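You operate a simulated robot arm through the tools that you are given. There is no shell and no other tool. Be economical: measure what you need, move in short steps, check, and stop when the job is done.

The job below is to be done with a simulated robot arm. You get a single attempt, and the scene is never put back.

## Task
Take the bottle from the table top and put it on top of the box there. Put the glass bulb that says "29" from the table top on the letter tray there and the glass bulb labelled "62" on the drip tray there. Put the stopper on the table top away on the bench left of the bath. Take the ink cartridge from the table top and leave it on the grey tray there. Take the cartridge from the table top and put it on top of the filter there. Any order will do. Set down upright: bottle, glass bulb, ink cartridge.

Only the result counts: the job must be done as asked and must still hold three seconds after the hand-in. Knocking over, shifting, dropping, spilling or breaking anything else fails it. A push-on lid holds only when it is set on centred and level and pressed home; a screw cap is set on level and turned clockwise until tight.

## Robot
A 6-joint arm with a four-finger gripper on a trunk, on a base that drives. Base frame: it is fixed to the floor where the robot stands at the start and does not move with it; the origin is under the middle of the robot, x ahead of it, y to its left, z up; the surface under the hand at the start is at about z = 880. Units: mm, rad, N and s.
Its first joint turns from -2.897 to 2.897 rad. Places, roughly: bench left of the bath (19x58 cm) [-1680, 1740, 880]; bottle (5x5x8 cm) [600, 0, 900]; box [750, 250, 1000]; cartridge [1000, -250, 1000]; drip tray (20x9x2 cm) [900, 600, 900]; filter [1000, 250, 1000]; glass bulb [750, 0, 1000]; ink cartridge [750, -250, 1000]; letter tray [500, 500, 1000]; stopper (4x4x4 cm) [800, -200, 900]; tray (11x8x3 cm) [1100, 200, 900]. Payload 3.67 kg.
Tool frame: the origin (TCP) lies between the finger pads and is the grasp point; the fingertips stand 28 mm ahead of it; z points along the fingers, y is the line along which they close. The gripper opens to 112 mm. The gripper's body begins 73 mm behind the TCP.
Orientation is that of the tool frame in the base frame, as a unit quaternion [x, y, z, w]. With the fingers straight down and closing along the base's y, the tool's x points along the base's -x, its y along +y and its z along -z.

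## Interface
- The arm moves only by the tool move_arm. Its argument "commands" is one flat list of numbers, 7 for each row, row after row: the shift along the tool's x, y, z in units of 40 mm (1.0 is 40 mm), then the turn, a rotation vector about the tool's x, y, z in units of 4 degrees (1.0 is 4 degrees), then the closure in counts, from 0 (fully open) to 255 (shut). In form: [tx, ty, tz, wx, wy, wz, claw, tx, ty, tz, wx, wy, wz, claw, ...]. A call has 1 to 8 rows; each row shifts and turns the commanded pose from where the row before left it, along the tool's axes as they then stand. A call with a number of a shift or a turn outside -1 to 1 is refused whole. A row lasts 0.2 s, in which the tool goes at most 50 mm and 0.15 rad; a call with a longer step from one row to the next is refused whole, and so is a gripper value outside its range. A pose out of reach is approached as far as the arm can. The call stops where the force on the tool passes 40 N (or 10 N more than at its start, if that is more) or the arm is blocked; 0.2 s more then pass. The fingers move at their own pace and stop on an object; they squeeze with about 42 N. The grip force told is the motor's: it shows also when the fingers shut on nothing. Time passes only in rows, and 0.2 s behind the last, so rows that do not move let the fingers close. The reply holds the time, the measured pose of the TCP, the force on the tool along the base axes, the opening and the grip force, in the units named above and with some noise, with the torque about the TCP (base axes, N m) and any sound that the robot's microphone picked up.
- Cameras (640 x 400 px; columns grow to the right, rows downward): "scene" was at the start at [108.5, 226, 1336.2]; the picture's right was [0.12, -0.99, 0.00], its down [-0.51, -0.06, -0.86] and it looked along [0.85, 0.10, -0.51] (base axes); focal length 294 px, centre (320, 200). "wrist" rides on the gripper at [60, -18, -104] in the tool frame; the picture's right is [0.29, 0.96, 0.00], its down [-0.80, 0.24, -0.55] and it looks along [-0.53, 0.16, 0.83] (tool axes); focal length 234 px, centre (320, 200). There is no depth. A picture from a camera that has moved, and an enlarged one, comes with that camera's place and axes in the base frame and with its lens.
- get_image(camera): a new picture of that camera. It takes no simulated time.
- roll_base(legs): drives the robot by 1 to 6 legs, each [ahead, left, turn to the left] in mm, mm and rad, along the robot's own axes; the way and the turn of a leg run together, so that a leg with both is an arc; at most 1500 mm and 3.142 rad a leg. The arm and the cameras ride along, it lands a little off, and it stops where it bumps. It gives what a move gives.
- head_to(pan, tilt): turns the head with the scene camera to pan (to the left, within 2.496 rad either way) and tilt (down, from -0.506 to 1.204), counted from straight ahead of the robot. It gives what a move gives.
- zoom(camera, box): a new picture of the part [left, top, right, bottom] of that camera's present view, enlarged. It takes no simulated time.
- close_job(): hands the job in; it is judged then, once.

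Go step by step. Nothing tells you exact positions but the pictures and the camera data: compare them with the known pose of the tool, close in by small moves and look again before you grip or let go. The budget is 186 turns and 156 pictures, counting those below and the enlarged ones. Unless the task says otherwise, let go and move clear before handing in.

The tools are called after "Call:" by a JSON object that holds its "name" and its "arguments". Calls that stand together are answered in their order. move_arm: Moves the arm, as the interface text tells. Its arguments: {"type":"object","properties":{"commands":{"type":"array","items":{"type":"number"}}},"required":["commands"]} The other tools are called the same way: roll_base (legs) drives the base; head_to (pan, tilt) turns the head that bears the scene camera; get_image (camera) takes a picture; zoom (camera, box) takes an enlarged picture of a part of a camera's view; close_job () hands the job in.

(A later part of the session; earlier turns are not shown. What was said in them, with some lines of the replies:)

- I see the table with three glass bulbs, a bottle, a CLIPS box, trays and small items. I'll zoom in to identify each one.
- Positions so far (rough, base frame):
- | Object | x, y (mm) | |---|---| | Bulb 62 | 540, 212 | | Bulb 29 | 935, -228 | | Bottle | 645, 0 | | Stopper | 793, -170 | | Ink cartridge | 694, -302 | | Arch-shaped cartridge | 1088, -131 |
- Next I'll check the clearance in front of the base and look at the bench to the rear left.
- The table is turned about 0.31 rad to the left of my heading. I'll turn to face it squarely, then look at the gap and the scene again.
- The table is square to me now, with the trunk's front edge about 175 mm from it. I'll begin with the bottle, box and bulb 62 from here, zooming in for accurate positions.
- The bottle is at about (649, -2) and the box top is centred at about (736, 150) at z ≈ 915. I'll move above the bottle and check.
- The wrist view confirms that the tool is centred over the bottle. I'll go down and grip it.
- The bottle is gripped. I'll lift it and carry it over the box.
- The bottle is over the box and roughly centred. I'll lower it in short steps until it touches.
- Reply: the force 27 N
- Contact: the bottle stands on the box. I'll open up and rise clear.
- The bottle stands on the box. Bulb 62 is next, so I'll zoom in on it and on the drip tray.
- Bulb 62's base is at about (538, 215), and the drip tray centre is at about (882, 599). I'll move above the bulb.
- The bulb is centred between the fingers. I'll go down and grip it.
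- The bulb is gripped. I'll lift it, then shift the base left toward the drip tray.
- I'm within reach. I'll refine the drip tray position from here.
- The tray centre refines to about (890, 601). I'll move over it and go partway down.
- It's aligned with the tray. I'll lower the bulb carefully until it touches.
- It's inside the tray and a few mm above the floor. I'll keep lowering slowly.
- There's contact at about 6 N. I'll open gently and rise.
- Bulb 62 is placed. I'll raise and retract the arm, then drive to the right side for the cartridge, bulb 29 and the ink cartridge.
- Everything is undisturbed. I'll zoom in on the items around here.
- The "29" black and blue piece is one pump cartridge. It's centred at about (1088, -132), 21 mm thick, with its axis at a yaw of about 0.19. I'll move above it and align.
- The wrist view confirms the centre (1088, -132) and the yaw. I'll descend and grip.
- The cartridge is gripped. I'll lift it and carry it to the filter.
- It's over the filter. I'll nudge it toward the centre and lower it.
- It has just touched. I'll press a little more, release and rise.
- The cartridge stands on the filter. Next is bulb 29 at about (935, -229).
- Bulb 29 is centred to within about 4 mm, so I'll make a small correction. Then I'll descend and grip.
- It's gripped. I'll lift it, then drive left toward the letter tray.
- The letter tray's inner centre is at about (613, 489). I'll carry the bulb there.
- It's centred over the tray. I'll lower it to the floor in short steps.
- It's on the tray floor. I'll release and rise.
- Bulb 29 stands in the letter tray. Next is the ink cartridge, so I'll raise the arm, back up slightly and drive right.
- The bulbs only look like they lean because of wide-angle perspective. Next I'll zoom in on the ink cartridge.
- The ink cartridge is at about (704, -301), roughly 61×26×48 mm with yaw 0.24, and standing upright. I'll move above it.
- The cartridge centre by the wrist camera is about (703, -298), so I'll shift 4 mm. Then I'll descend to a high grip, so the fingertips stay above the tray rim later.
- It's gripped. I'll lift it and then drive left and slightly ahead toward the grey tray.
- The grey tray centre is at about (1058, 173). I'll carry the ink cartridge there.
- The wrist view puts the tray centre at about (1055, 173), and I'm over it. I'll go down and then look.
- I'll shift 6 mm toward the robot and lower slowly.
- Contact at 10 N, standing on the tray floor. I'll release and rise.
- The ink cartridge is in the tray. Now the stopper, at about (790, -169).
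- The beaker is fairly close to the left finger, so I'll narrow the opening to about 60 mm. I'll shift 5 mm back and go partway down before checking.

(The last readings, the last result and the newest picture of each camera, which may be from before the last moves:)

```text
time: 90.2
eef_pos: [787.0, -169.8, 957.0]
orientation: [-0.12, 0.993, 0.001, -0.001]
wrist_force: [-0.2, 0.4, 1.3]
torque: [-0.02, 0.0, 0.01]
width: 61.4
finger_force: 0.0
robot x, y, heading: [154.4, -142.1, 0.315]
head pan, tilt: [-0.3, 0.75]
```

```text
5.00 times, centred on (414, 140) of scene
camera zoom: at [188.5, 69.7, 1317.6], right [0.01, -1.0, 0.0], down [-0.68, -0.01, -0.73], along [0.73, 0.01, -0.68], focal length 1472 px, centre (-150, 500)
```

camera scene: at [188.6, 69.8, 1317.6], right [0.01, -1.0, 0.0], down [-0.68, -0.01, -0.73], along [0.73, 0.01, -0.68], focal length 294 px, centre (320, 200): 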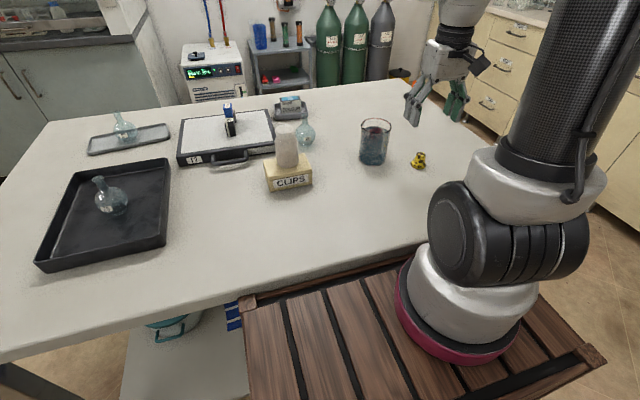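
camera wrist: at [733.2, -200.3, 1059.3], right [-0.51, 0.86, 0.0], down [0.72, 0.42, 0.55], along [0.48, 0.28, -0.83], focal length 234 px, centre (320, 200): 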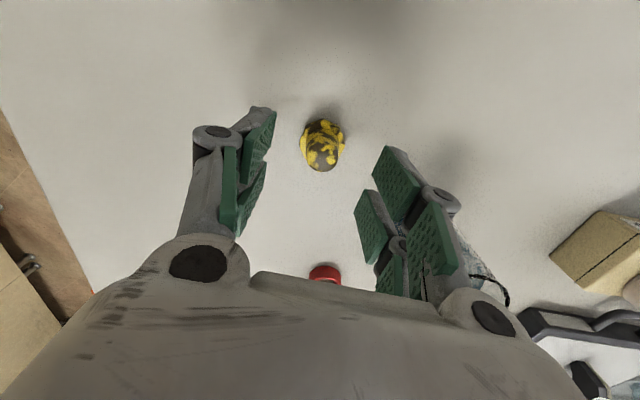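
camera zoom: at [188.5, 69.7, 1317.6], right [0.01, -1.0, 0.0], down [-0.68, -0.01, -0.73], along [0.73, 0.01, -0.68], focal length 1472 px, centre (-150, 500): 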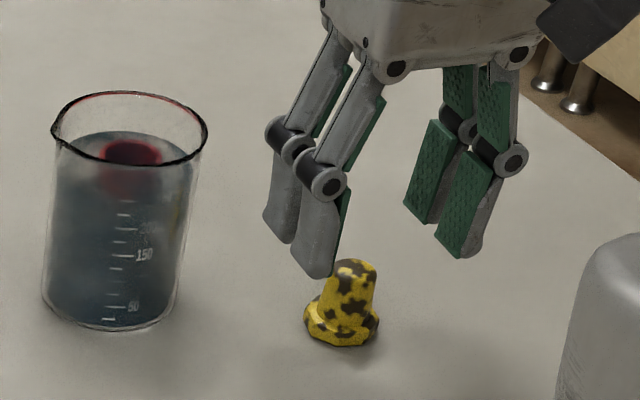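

It's aligned and clear of the beaker. I'll descend and grip the stem.

Call:
{"name": "move_arm", "arguments": {"commands": [0, 0.06, 0.5, 0, 0, 0, 115, 0, 0, 0.45, 0, 0, 0, 115, 0, 0, 0, 0, 0, 0, 115, 0, 0, 0, 0, 0, 0, 255, 0, 0, 0, 0, 0, 0, 255, 0, 0, 0, 0, 0, 0, 255]}}

Call:
{"name": "zoom", "arguments": {"camera": "scene", "box": [350, 100, 478, 180]}}

```text
time: 91.6
eef_pos: [784.8, -166.9, 920.2]
orientation: [-0.12, 0.993, 0.0, 0.0]
wrist_force: [1.3, 0.0, -0.2]
torque: [0.0, 0.01, 0.02]
width: 21.0
finger_force: 41.7
robot x, y, heading: [152.4, -141.8, 0.311]
head pan, tilt: [-0.3, 0.75]
```

```text
5.00 times, centred on (414, 140) of scene
camera zoom: at [188.6, 69.7, 1317.6], right [0.01, -1.0, 0.0], down [-0.68, -0.01, -0.73], along [0.73, 0.01, -0.68], focal length 1472 px, centre (-150, 500)
```

zoom: 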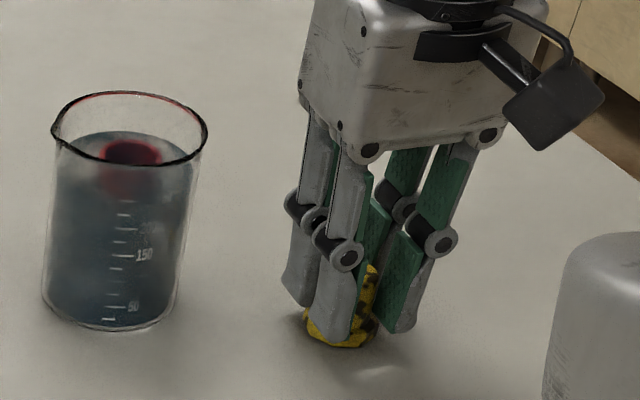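

The stopper is gripped. I'll lift it and look behind before driving off to the bench.

Call:
{"name": "move_arm", "arguments": {"commands": [0, 0, -0.6, 0, 0, 0, 255, 0, 0, -1, 0, 0, 0, 255, 0, 0, -1, 0, 0, 0, 255, 0, 0, -1, 0, 0, 0, 255, 0, 0, -1, 0, 0, 0, 255, 0, 0, -1, 0, 0, 0, 255, 0, 0, 0, 0, 0, 0, 255]}}

Call:
{"name": "head_to", "arguments": {"pan": 2.45, "tilt": 0.6}}

Call:
{"name": "get_image", "arguments": {"camera": "scene"}}

Call:
{"name": "head_to", "arguments": {"pan": -2.45, "tilt": 0.6}}

Call:
{"name": "get_image", "arguments": {"camera": "scene"}}

Call:
{"name": "get_image", "arguments": {"camera": "wrist"}}

```text
time: 93.2
eef_pos: [782.6, -166.3, 1146.7]
orientation: [-0.12, 0.993, 0.0, 0.001]
wrist_force: [-0.4, 0.0, -0.4]
torque: [0.02, 0.01, 0.0]
width: 20.9
finger_force: 42.1
robot x, y, heading: [154.1, -145.3, 0.311]
head pan, tilt: [-0.3, 0.75]
```

```text
time: 95.6
eef_pos: [781.8, -165.8, 1146.7]
orientation: [-0.121, 0.993, 0.0, 0.0]
wrist_force: [-0.2, -0.1, -0.3]
torque: [0.01, 0.01, 0.04]
width: 21.0
finger_force: 42.0
robot x, y, heading: [154.5, -141.3, 0.31]
head pan, tilt: [2.45, 0.6]
```

```text
82 pictures are left
camera scene: at [23.6, 101.5, 1330.5], right [0.37, 0.93, 0.0], down [0.53, -0.21, -0.82], along [-0.77, 0.31, -0.57], focal length 294 px, centre (320, 200)
```

scene: 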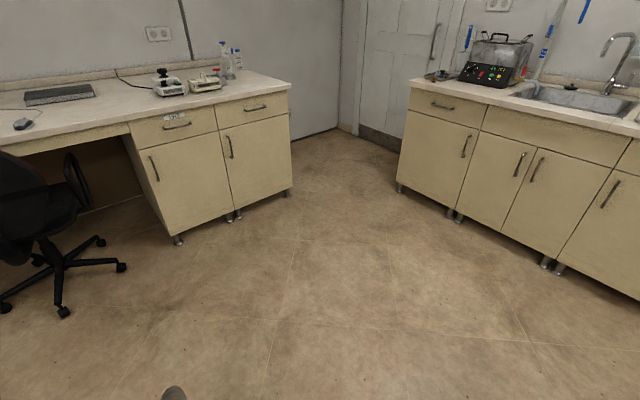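

```text
time: 99.5
eef_pos: [782.8, -166.3, 1146.5]
orientation: [-0.12, 0.993, 0.0, 0.0]
wrist_force: [0.3, 0.6, -0.3]
torque: [0.01, 0.02, 0.01]
width: 20.7
finger_force: 42.1
robot x, y, heading: [153.1, -144.8, 0.315]
head pan, tilt: [-2.45, 0.6]
```

```text
81 pictures are left
camera scene: at [58.2, -5.8, 1330.5], right [-0.84, 0.54, 0.0], down [0.3, 0.48, -0.82], along [-0.44, -0.7, -0.57], focal length 294 px, centre (320, 200)
```

scene: 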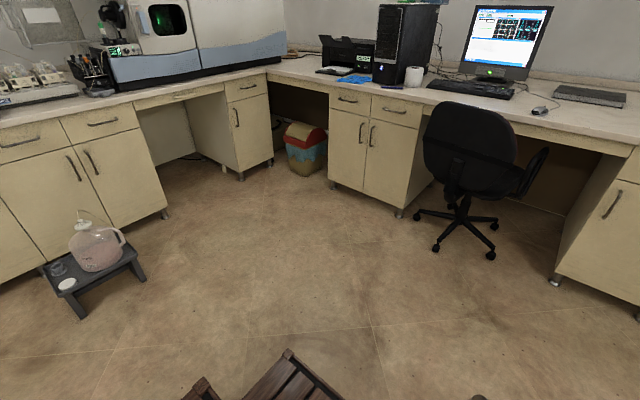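

```text
80 pictures are left
camera wrist: at [729.3, -197.7, 1248.7], right [-0.51, 0.86, 0.0], down [0.72, 0.42, 0.55], along [0.48, 0.28, -0.83], focal length 234 px, centre (320, 200)
```

wrist: 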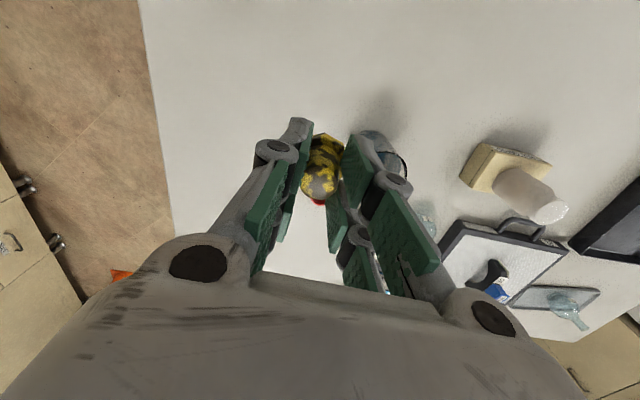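

The floor behind is free. I'll back off, turn left to face the sink bench, and approach in stages.

Call:
{"name": "roll_base", "arguments": {"legs": [[-600, 0, 0], [0, 0, 1.571], [700, 400, 0]]}}

Call:
{"name": "head_to", "arguments": {"pan": 0.1, "tilt": 0.5}}

Call:
{"name": "get_image", "arguments": {"camera": "scene"}}

```text
time: 110.8
eef_pos: [-1061.2, 809.2, 1144.7]
orientation: [0.807, -0.591, -0.001, 0.0]
wrist_force: [-0.2, 0.0, -0.9]
torque: [-0.02, -0.03, 0.03]
width: 20.5
finger_force: 42.1
robot x, y, heading: [-1044.2, 176.8, 1.947]
head pan, tilt: [-2.45, 0.6]
```

```text
time: 113.1
eef_pos: [-1061.5, 807.7, 1146.1]
orientation: [0.807, -0.591, 0.001, -0.001]
wrist_force: [-1.3, -0.3, 0.3]
torque: [0.01, 0.02, 0.0]
width: 20.4
finger_force: 42.2
robot x, y, heading: [-1041.8, 180.3, 1.947]
head pan, tilt: [0.099, 0.499]
```

```text
79 pictures are left
camera scene: at [-1292.9, 199.8, 1339.6], right [0.89, 0.46, 0.0], down [0.22, -0.43, -0.88], along [-0.4, 0.78, -0.48], focal length 294 px, centre (320, 200)
```

scene: 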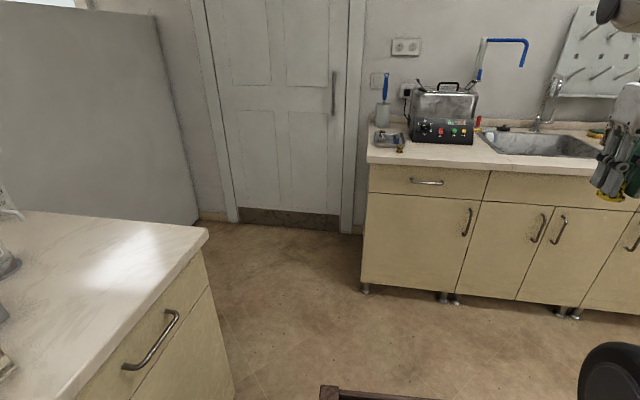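

I'm facing the bench. The strip left of the bath has a small item on it, so I'll zoom in.

Call:
{"name": "zoom", "arguments": {"camera": "scene", "box": [350, 70, 510, 180]}}

```text
3.64 times, centred on (430, 125) of scene
camera zoom: at [-1292.9, 199.8, 1339.6], right [0.89, 0.46, 0.0], down [0.22, -0.43, -0.88], along [-0.4, 0.78, -0.48], focal length 1071 px, centre (-80, 473)
```

zoom: 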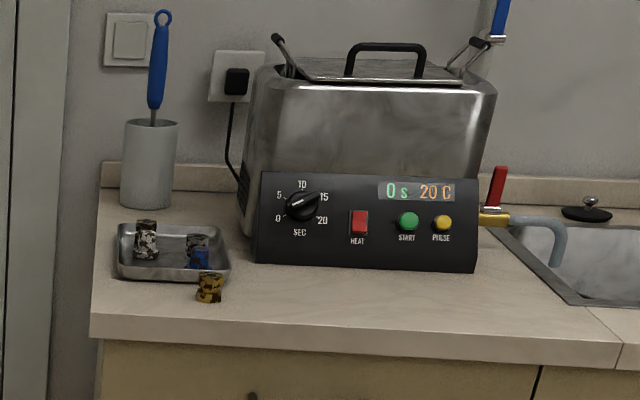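

There's free space on the strip in front of the metal dish and left of the loose yellow stopper. In the robot-aligned axes I aim for n ≈ -1100, t ≈ 1925. I'll drive closer.

Call:
{"name": "roll_base", "arguments": {"legs": [[0, 0, -0.064], [740, 114, 0]]}}

Call:
{"name": "head_to", "arguments": {"pan": 0.0, "tilt": 0.65}}

Call:
{"name": "get_image", "arguments": {"camera": "scene"}}

```text
time: 117.6
eef_pos: [-1356.0, 1483.6, 1144.9]
orientation: [0.787, -0.618, 0.0, -0.001]
wrist_force: [-0.6, 0.5, 0.2]
torque: [0.0, -0.02, 0.01]
width: 20.5
finger_force: 41.7
robot x, y, heading: [-1381.2, 855.6, 1.883]
head pan, tilt: [0.099, 0.499]
```

```text
time: 118.3
eef_pos: [-1356.2, 1484.7, 1146.5]
orientation: [0.787, -0.617, 0.001, 0.0]
wrist_force: [-1.0, -0.5, -0.7]
torque: [-0.02, 0.0, -0.03]
width: 20.8
finger_force: 41.9
robot x, y, heading: [-1381.1, 855.8, 1.882]
head pan, tilt: [0.0, 0.649]
```

```text
77 pictures are left
camera scene: at [-1620.0, 892.1, 1326.2], right [0.95, 0.31, 0.0], down [0.18, -0.58, -0.8], along [-0.24, 0.76, -0.6], focal length 294 px, centre (320, 200)
```

scene: 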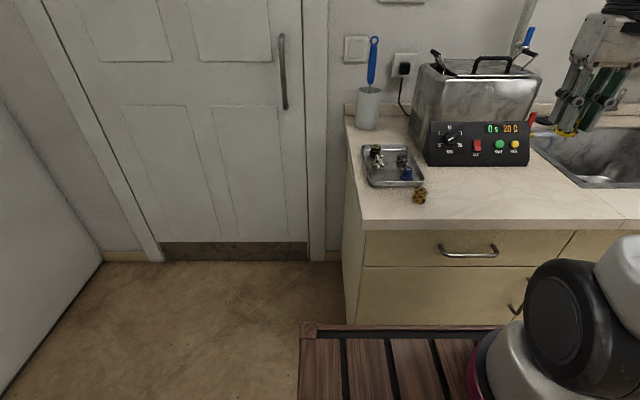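

Call:
{"name": "zoom", "arguments": {"camera": "scene", "box": [330, 130, 470, 240]}}

```text
3.64 times, centred on (400, 185) of scene
camera zoom: at [-1620.0, 892.1, 1326.2], right [0.95, 0.31, 0.0], down [0.18, -0.58, -0.8], along [-0.24, 0.76, -0.6], focal length 1071 px, centre (29, 254)
```

zoom: 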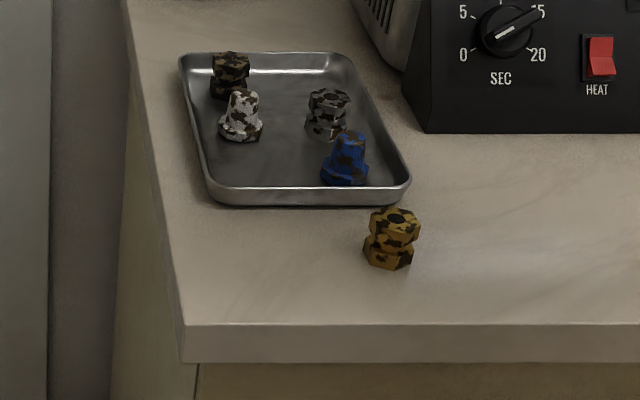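

The free spot is at about (-1643, 1504). I'll move the stopper over it at height.

Call:
{"name": "move_arm", "arguments": {"commands": [-0.312, 0.981, 0, 0, 0, 0, 255, -0.312, 0.981, 0, 0, 0, 0, 255, -0.312, 0.981, 0, 0, 0, 0, 255, -0.312, 0.981, 0, 0, 0, 0, 255, -0.312, 0.981, 0, 0, 0, 0, 255, -0.312, 0.981, 0, 0, 0, 0, 255, -0.312, 0.981, 0, 0, 0, 0, 255, 0, 0, 0.9, 0, 0, 0, 255]}}

Call:
{"name": "move_arm", "arguments": {"commands": [0, 0, 0.9, 0, 0, 0, 255, 0, 0, 0.9, 0, 0, 0, 255, 0, 0, 0, 0, 0, 0, 255]}}

Call:
{"name": "get_image", "arguments": {"camera": "wrist"}}

Call:
{"name": "zoom", "arguments": {"camera": "scene", "box": [310, 110, 470, 240]}}

```text
time: 120.1
eef_pos: [-1642.1, 1503.0, 1108.8]
orientation: [0.786, -0.618, 0.0, 0.001]
wrist_force: [0.7, -0.3, 1.2]
torque: [-0.01, 0.02, 0.0]
width: 20.4
finger_force: 41.9
robot x, y, heading: [-1381.8, 854.5, 1.883]
head pan, tilt: [0.0, 0.649]
```

```text
time: 120.9
eef_pos: [-1641.1, 1503.7, 1034.3]
orientation: [0.786, -0.618, 0.001, 0.0]
wrist_force: [-0.5, -0.4, 0.0]
torque: [0.02, 0.0, -0.03]
width: 20.5
finger_force: 42.2
robot x, y, heading: [-1379.1, 857.5, 1.884]
head pan, tilt: [0.0, 0.649]
```

```text
75 pictures are left
camera wrist: at [-1609.4, 1451.1, 1137.6], right [-0.86, -0.51, 0.0], down [-0.42, 0.72, 0.55], along [-0.28, 0.48, -0.83], focal length 234 px, centre (320, 200)
```

wrist: 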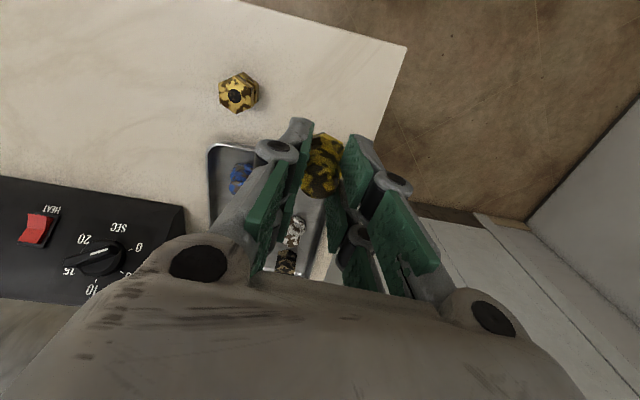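

```text
3.08 times, centred on (390, 175) of scene
camera zoom: at [-1620.0, 892.0, 1326.2], right [0.95, 0.3, 0.0], down [0.18, -0.58, -0.8], along [-0.24, 0.76, -0.6], focal length 906 px, centre (105, 277)
```

zoom: 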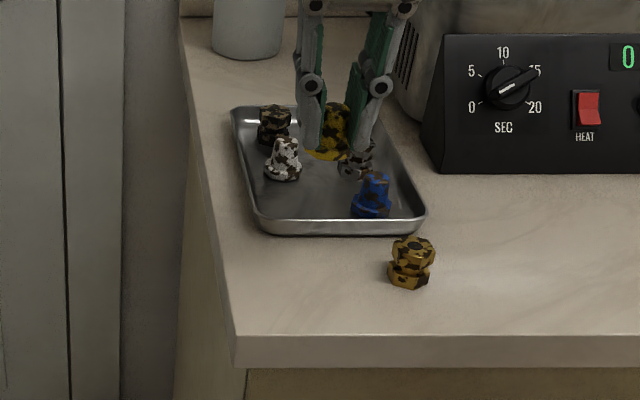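

The landing spot projects to clear bench. I'll lower toward it.

Call:
{"name": "move_arm", "arguments": {"commands": [0.05, 0, 0.9, 0, 0, 0, 255, 0, 0, 0.9, 0, 0, 0, 255, 0, 0, 0.75, 0, 0, 0, 255, 0, 0, 0, 0, 0, 0, 255]}}

Call:
{"name": "zoom", "arguments": {"camera": "scene", "box": [310, 110, 470, 240]}}

```text
time: 121.9
eef_pos: [-1642.6, 1501.9, 933.7]
orientation: [0.787, -0.618, 0.0, 0.0]
wrist_force: [-0.3, 0.4, -1.2]
torque: [-0.01, 0.01, 0.02]
width: 20.4
finger_force: 42.3
robot x, y, heading: [-1381.7, 851.8, 1.879]
head pan, tilt: [0.0, 0.649]
```

```text
3.08 times, centred on (390, 175) of scene
camera zoom: at [-1620.0, 892.1, 1326.2], right [0.95, 0.3, 0.0], down [0.18, -0.58, -0.8], along [-0.24, 0.76, -0.6], focal length 906 px, centre (105, 277)
```

zoom: 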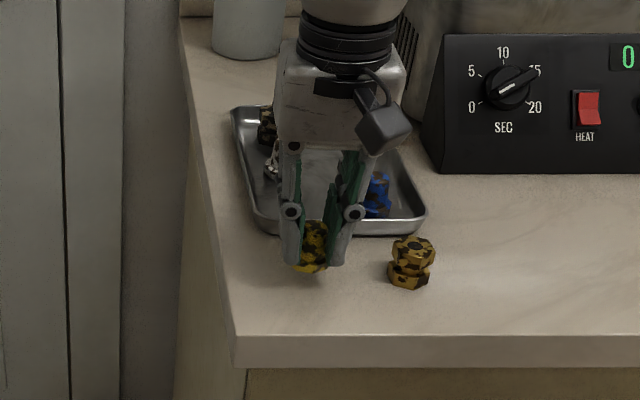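

Call:
{"name": "move_arm", "arguments": {"commands": [0, 0, 0.15, 0, 0, 0, 255, 0, 0, 0.1, 0, 0, 0, 255, 0, 0, 0.05, 0, 0, 0, 255, 0, 0, 0.04, 0, 0, 0, 255, 0, 0, 0, 0, 0, 0, 255]}}

```text
time: 123.1
eef_pos: [-1643.6, 1501.5, 922.1]
orientation: [0.786, -0.618, 0.0, 0.001]
wrist_force: [0.6, 1.0, -0.2]
torque: [-0.05, -0.02, 0.04]
width: 20.5
finger_force: 41.7
robot x, y, heading: [-1379.6, 854.1, 1.881]
head pan, tilt: [0.0, 0.649]
```

Call:
{"name": "move_arm", "arguments": {"commands": [0, 0, 0.04, 0, 0, 0, 255, 0, 0, 0.04, 0, 0, 0, 255, 0, 0, 0.04, 0, 0, 0, 255, 0, 0, 0, 0, 0, 0, 255]}}

```text
time: 123.9
eef_pos: [-1642.4, 1502.7, 921.4]
orientation: [0.787, -0.617, -0.003, -0.001]
wrist_force: [1.3, -2.0, 17.1]
torque: [-0.05, -0.08, -0.03]
width: 20.2
finger_force: 41.7
robot x, y, heading: [-1380.8, 857.1, 1.876]
head pan, tilt: [0.0, 0.649]
stopped in row 3: the force on the tool passed its limit at 44 N (the readings are from after the stop); the commanded pose is now the measured one
```

The stopper is firmly down on the bench. I'll open just a little and rise.

Call:
{"name": "move_arm", "arguments": {"commands": [0, 0, -0.02, 0, 0, 0, 200, 0, 0, 0, 0, 0, 0, 155, 0, 0, 0, 0, 0, 0, 150, 0, 0, -0.8, 0, 0, 0, 150, 0, 0, -1, 0, 0, 0, 150, 0, 0, -1, 0, 0, 0, 150, 0, 0, -1, 0, 0, 0, 100, 0, 0, -1, 0, 0, 0, 0]}}

Call:
{"name": "zoom", "arguments": {"camera": "scene", "box": [310, 110, 470, 240]}}

```text
time: 125.7
eef_pos: [-1642.8, 1502.9, 1113.3]
orientation: [0.786, -0.618, 0.0, -0.001]
wrist_force: [0.7, 0.9, 0.1]
torque: [0.02, -0.03, 0.03]
width: 111.8
finger_force: 0.0
robot x, y, heading: [-1382.6, 851.0, 1.878]
head pan, tilt: [0.0, 0.649]
```

```text
3.08 times, centred on (390, 175) of scene
camera zoom: at [-1620.0, 892.3, 1326.2], right [0.95, 0.3, 0.0], down [0.18, -0.58, -0.8], along [-0.24, 0.76, -0.6], focal length 906 px, centre (105, 277)
```

zoom: 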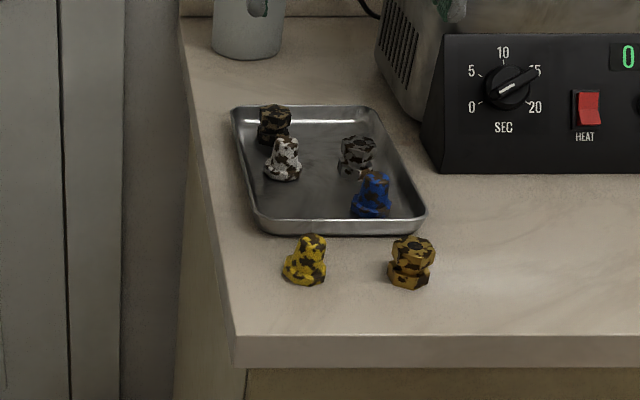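

Call:
{"name": "zoom", "arguments": {"camera": "scene", "box": [370, 180, 426, 215]}}

Call:
{"name": "get_image", "arguments": {"camera": "wrist"}}

```text
11.43 times, centred on (398, 198) of scene
camera zoom: at [-1620.0, 892.3, 1326.2], right [0.95, 0.3, 0.0], down [0.18, -0.58, -0.8], along [-0.24, 0.76, -0.6], focal length 3365 px, centre (-571, 229)
```

zoom: 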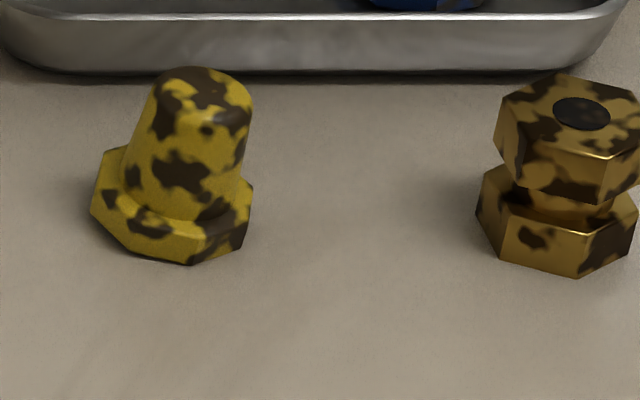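

```text
70 pictures are left
camera wrist: at [-1611.2, 1449.9, 1215.9], right [-0.86, -0.51, 0.0], down [-0.42, 0.72, 0.56], along [-0.28, 0.48, -0.83], focal length 234 px, centre (320, 200)
```

wrist: 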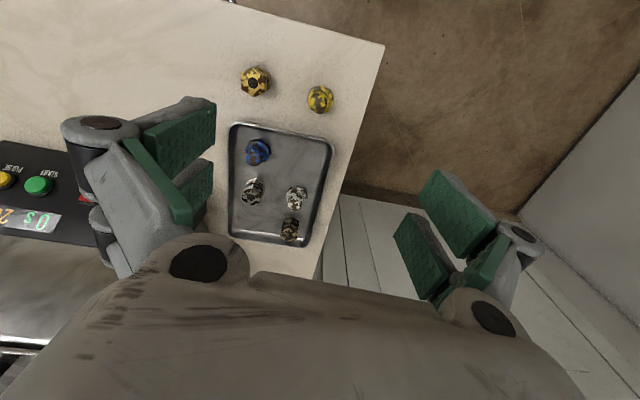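

The stopper rests stably on the bench strip, alone and clear of the gripper. I'll take one last look back at the table.

Call:
{"name": "head_to", "arguments": {"pan": -1.75, "tilt": 0.25}}

Call:
{"name": "get_image", "arguments": {"camera": "scene"}}

Call:
{"name": "zoom", "arguments": {"camera": "scene", "box": [220, 100, 420, 225]}}

```text
time: 127.4
eef_pos: [-1643.3, 1504.6, 1111.9]
orientation: [0.786, -0.618, -0.002, -0.002]
wrist_force: [-0.1, 0.4, 0.1]
torque: [-0.02, 0.0, 0.02]
width: 112.0
finger_force: 0.0
robot x, y, heading: [-1383.1, 853.0, 1.879]
head pan, tilt: [-1.751, 0.25]
```

```text
69 pictures are left
camera scene: at [-1500.9, 821.6, 1362.7], right [0.13, -0.99, 0.0], down [-0.24, -0.03, -0.97], along [0.96, 0.13, -0.25], focal length 294 px, centre (320, 200)
```

scene: 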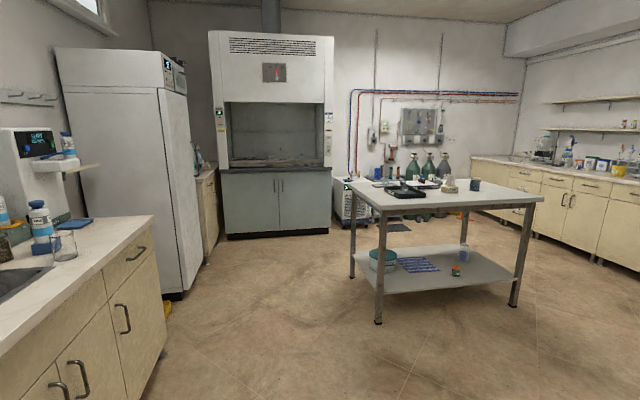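

```text
3.20 times, centred on (320, 162) of scene
camera zoom: at [-1500.9, 821.6, 1362.7], right [0.13, -0.99, 0.0], down [-0.24, -0.03, -0.97], along [0.96, 0.13, -0.25], focal length 942 px, centre (320, 320)
```

zoom: 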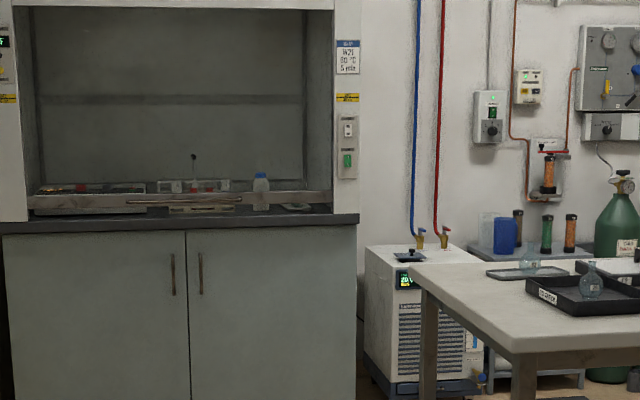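

Call:
{"name": "zoom", "arguments": {"camera": "scene", "box": [360, 160, 500, 220]}}

```text
4.57 times, centred on (430, 190) of scene
camera zoom: at [-1500.9, 821.6, 1362.7], right [0.13, -0.99, 0.0], down [-0.24, -0.03, -0.97], along [0.96, 0.13, -0.25], focal length 1346 px, centre (-183, 246)
```

zoom: 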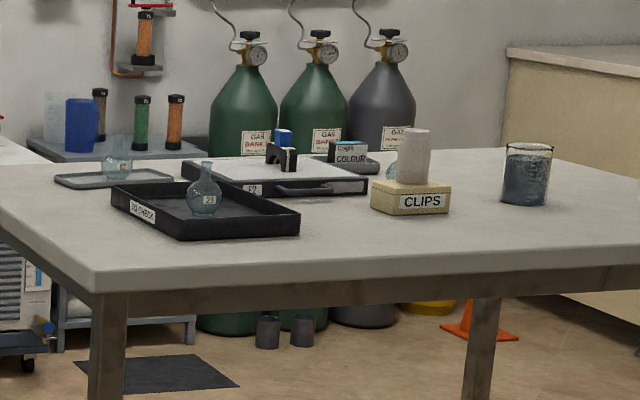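

All the items are in place and standing, and the arm is clear, so I'm handing in.

Call:
{"name": "close_job", "arguments": {}}

```text
The job is handed in.
```

I've handed in the job, with every item where you asked and the gripper clear:

- **Bottle:** upright on top of the box.
- **Glass bulb "29":** upright on the letter tray.
- **Glass bulb "62":** upright on the drip tray.
- **Ink cartridge:** upright in the grey tray.
- **Cartridge:** on top of the filter.
- **Stopper:** on the bench left of the bath, in front of the metal dish. It may lean slightly, but it stayed put after release.

Nothing else was knocked or moved that I could see. The hand-in reply gave no result, so I don't know how it was judged.
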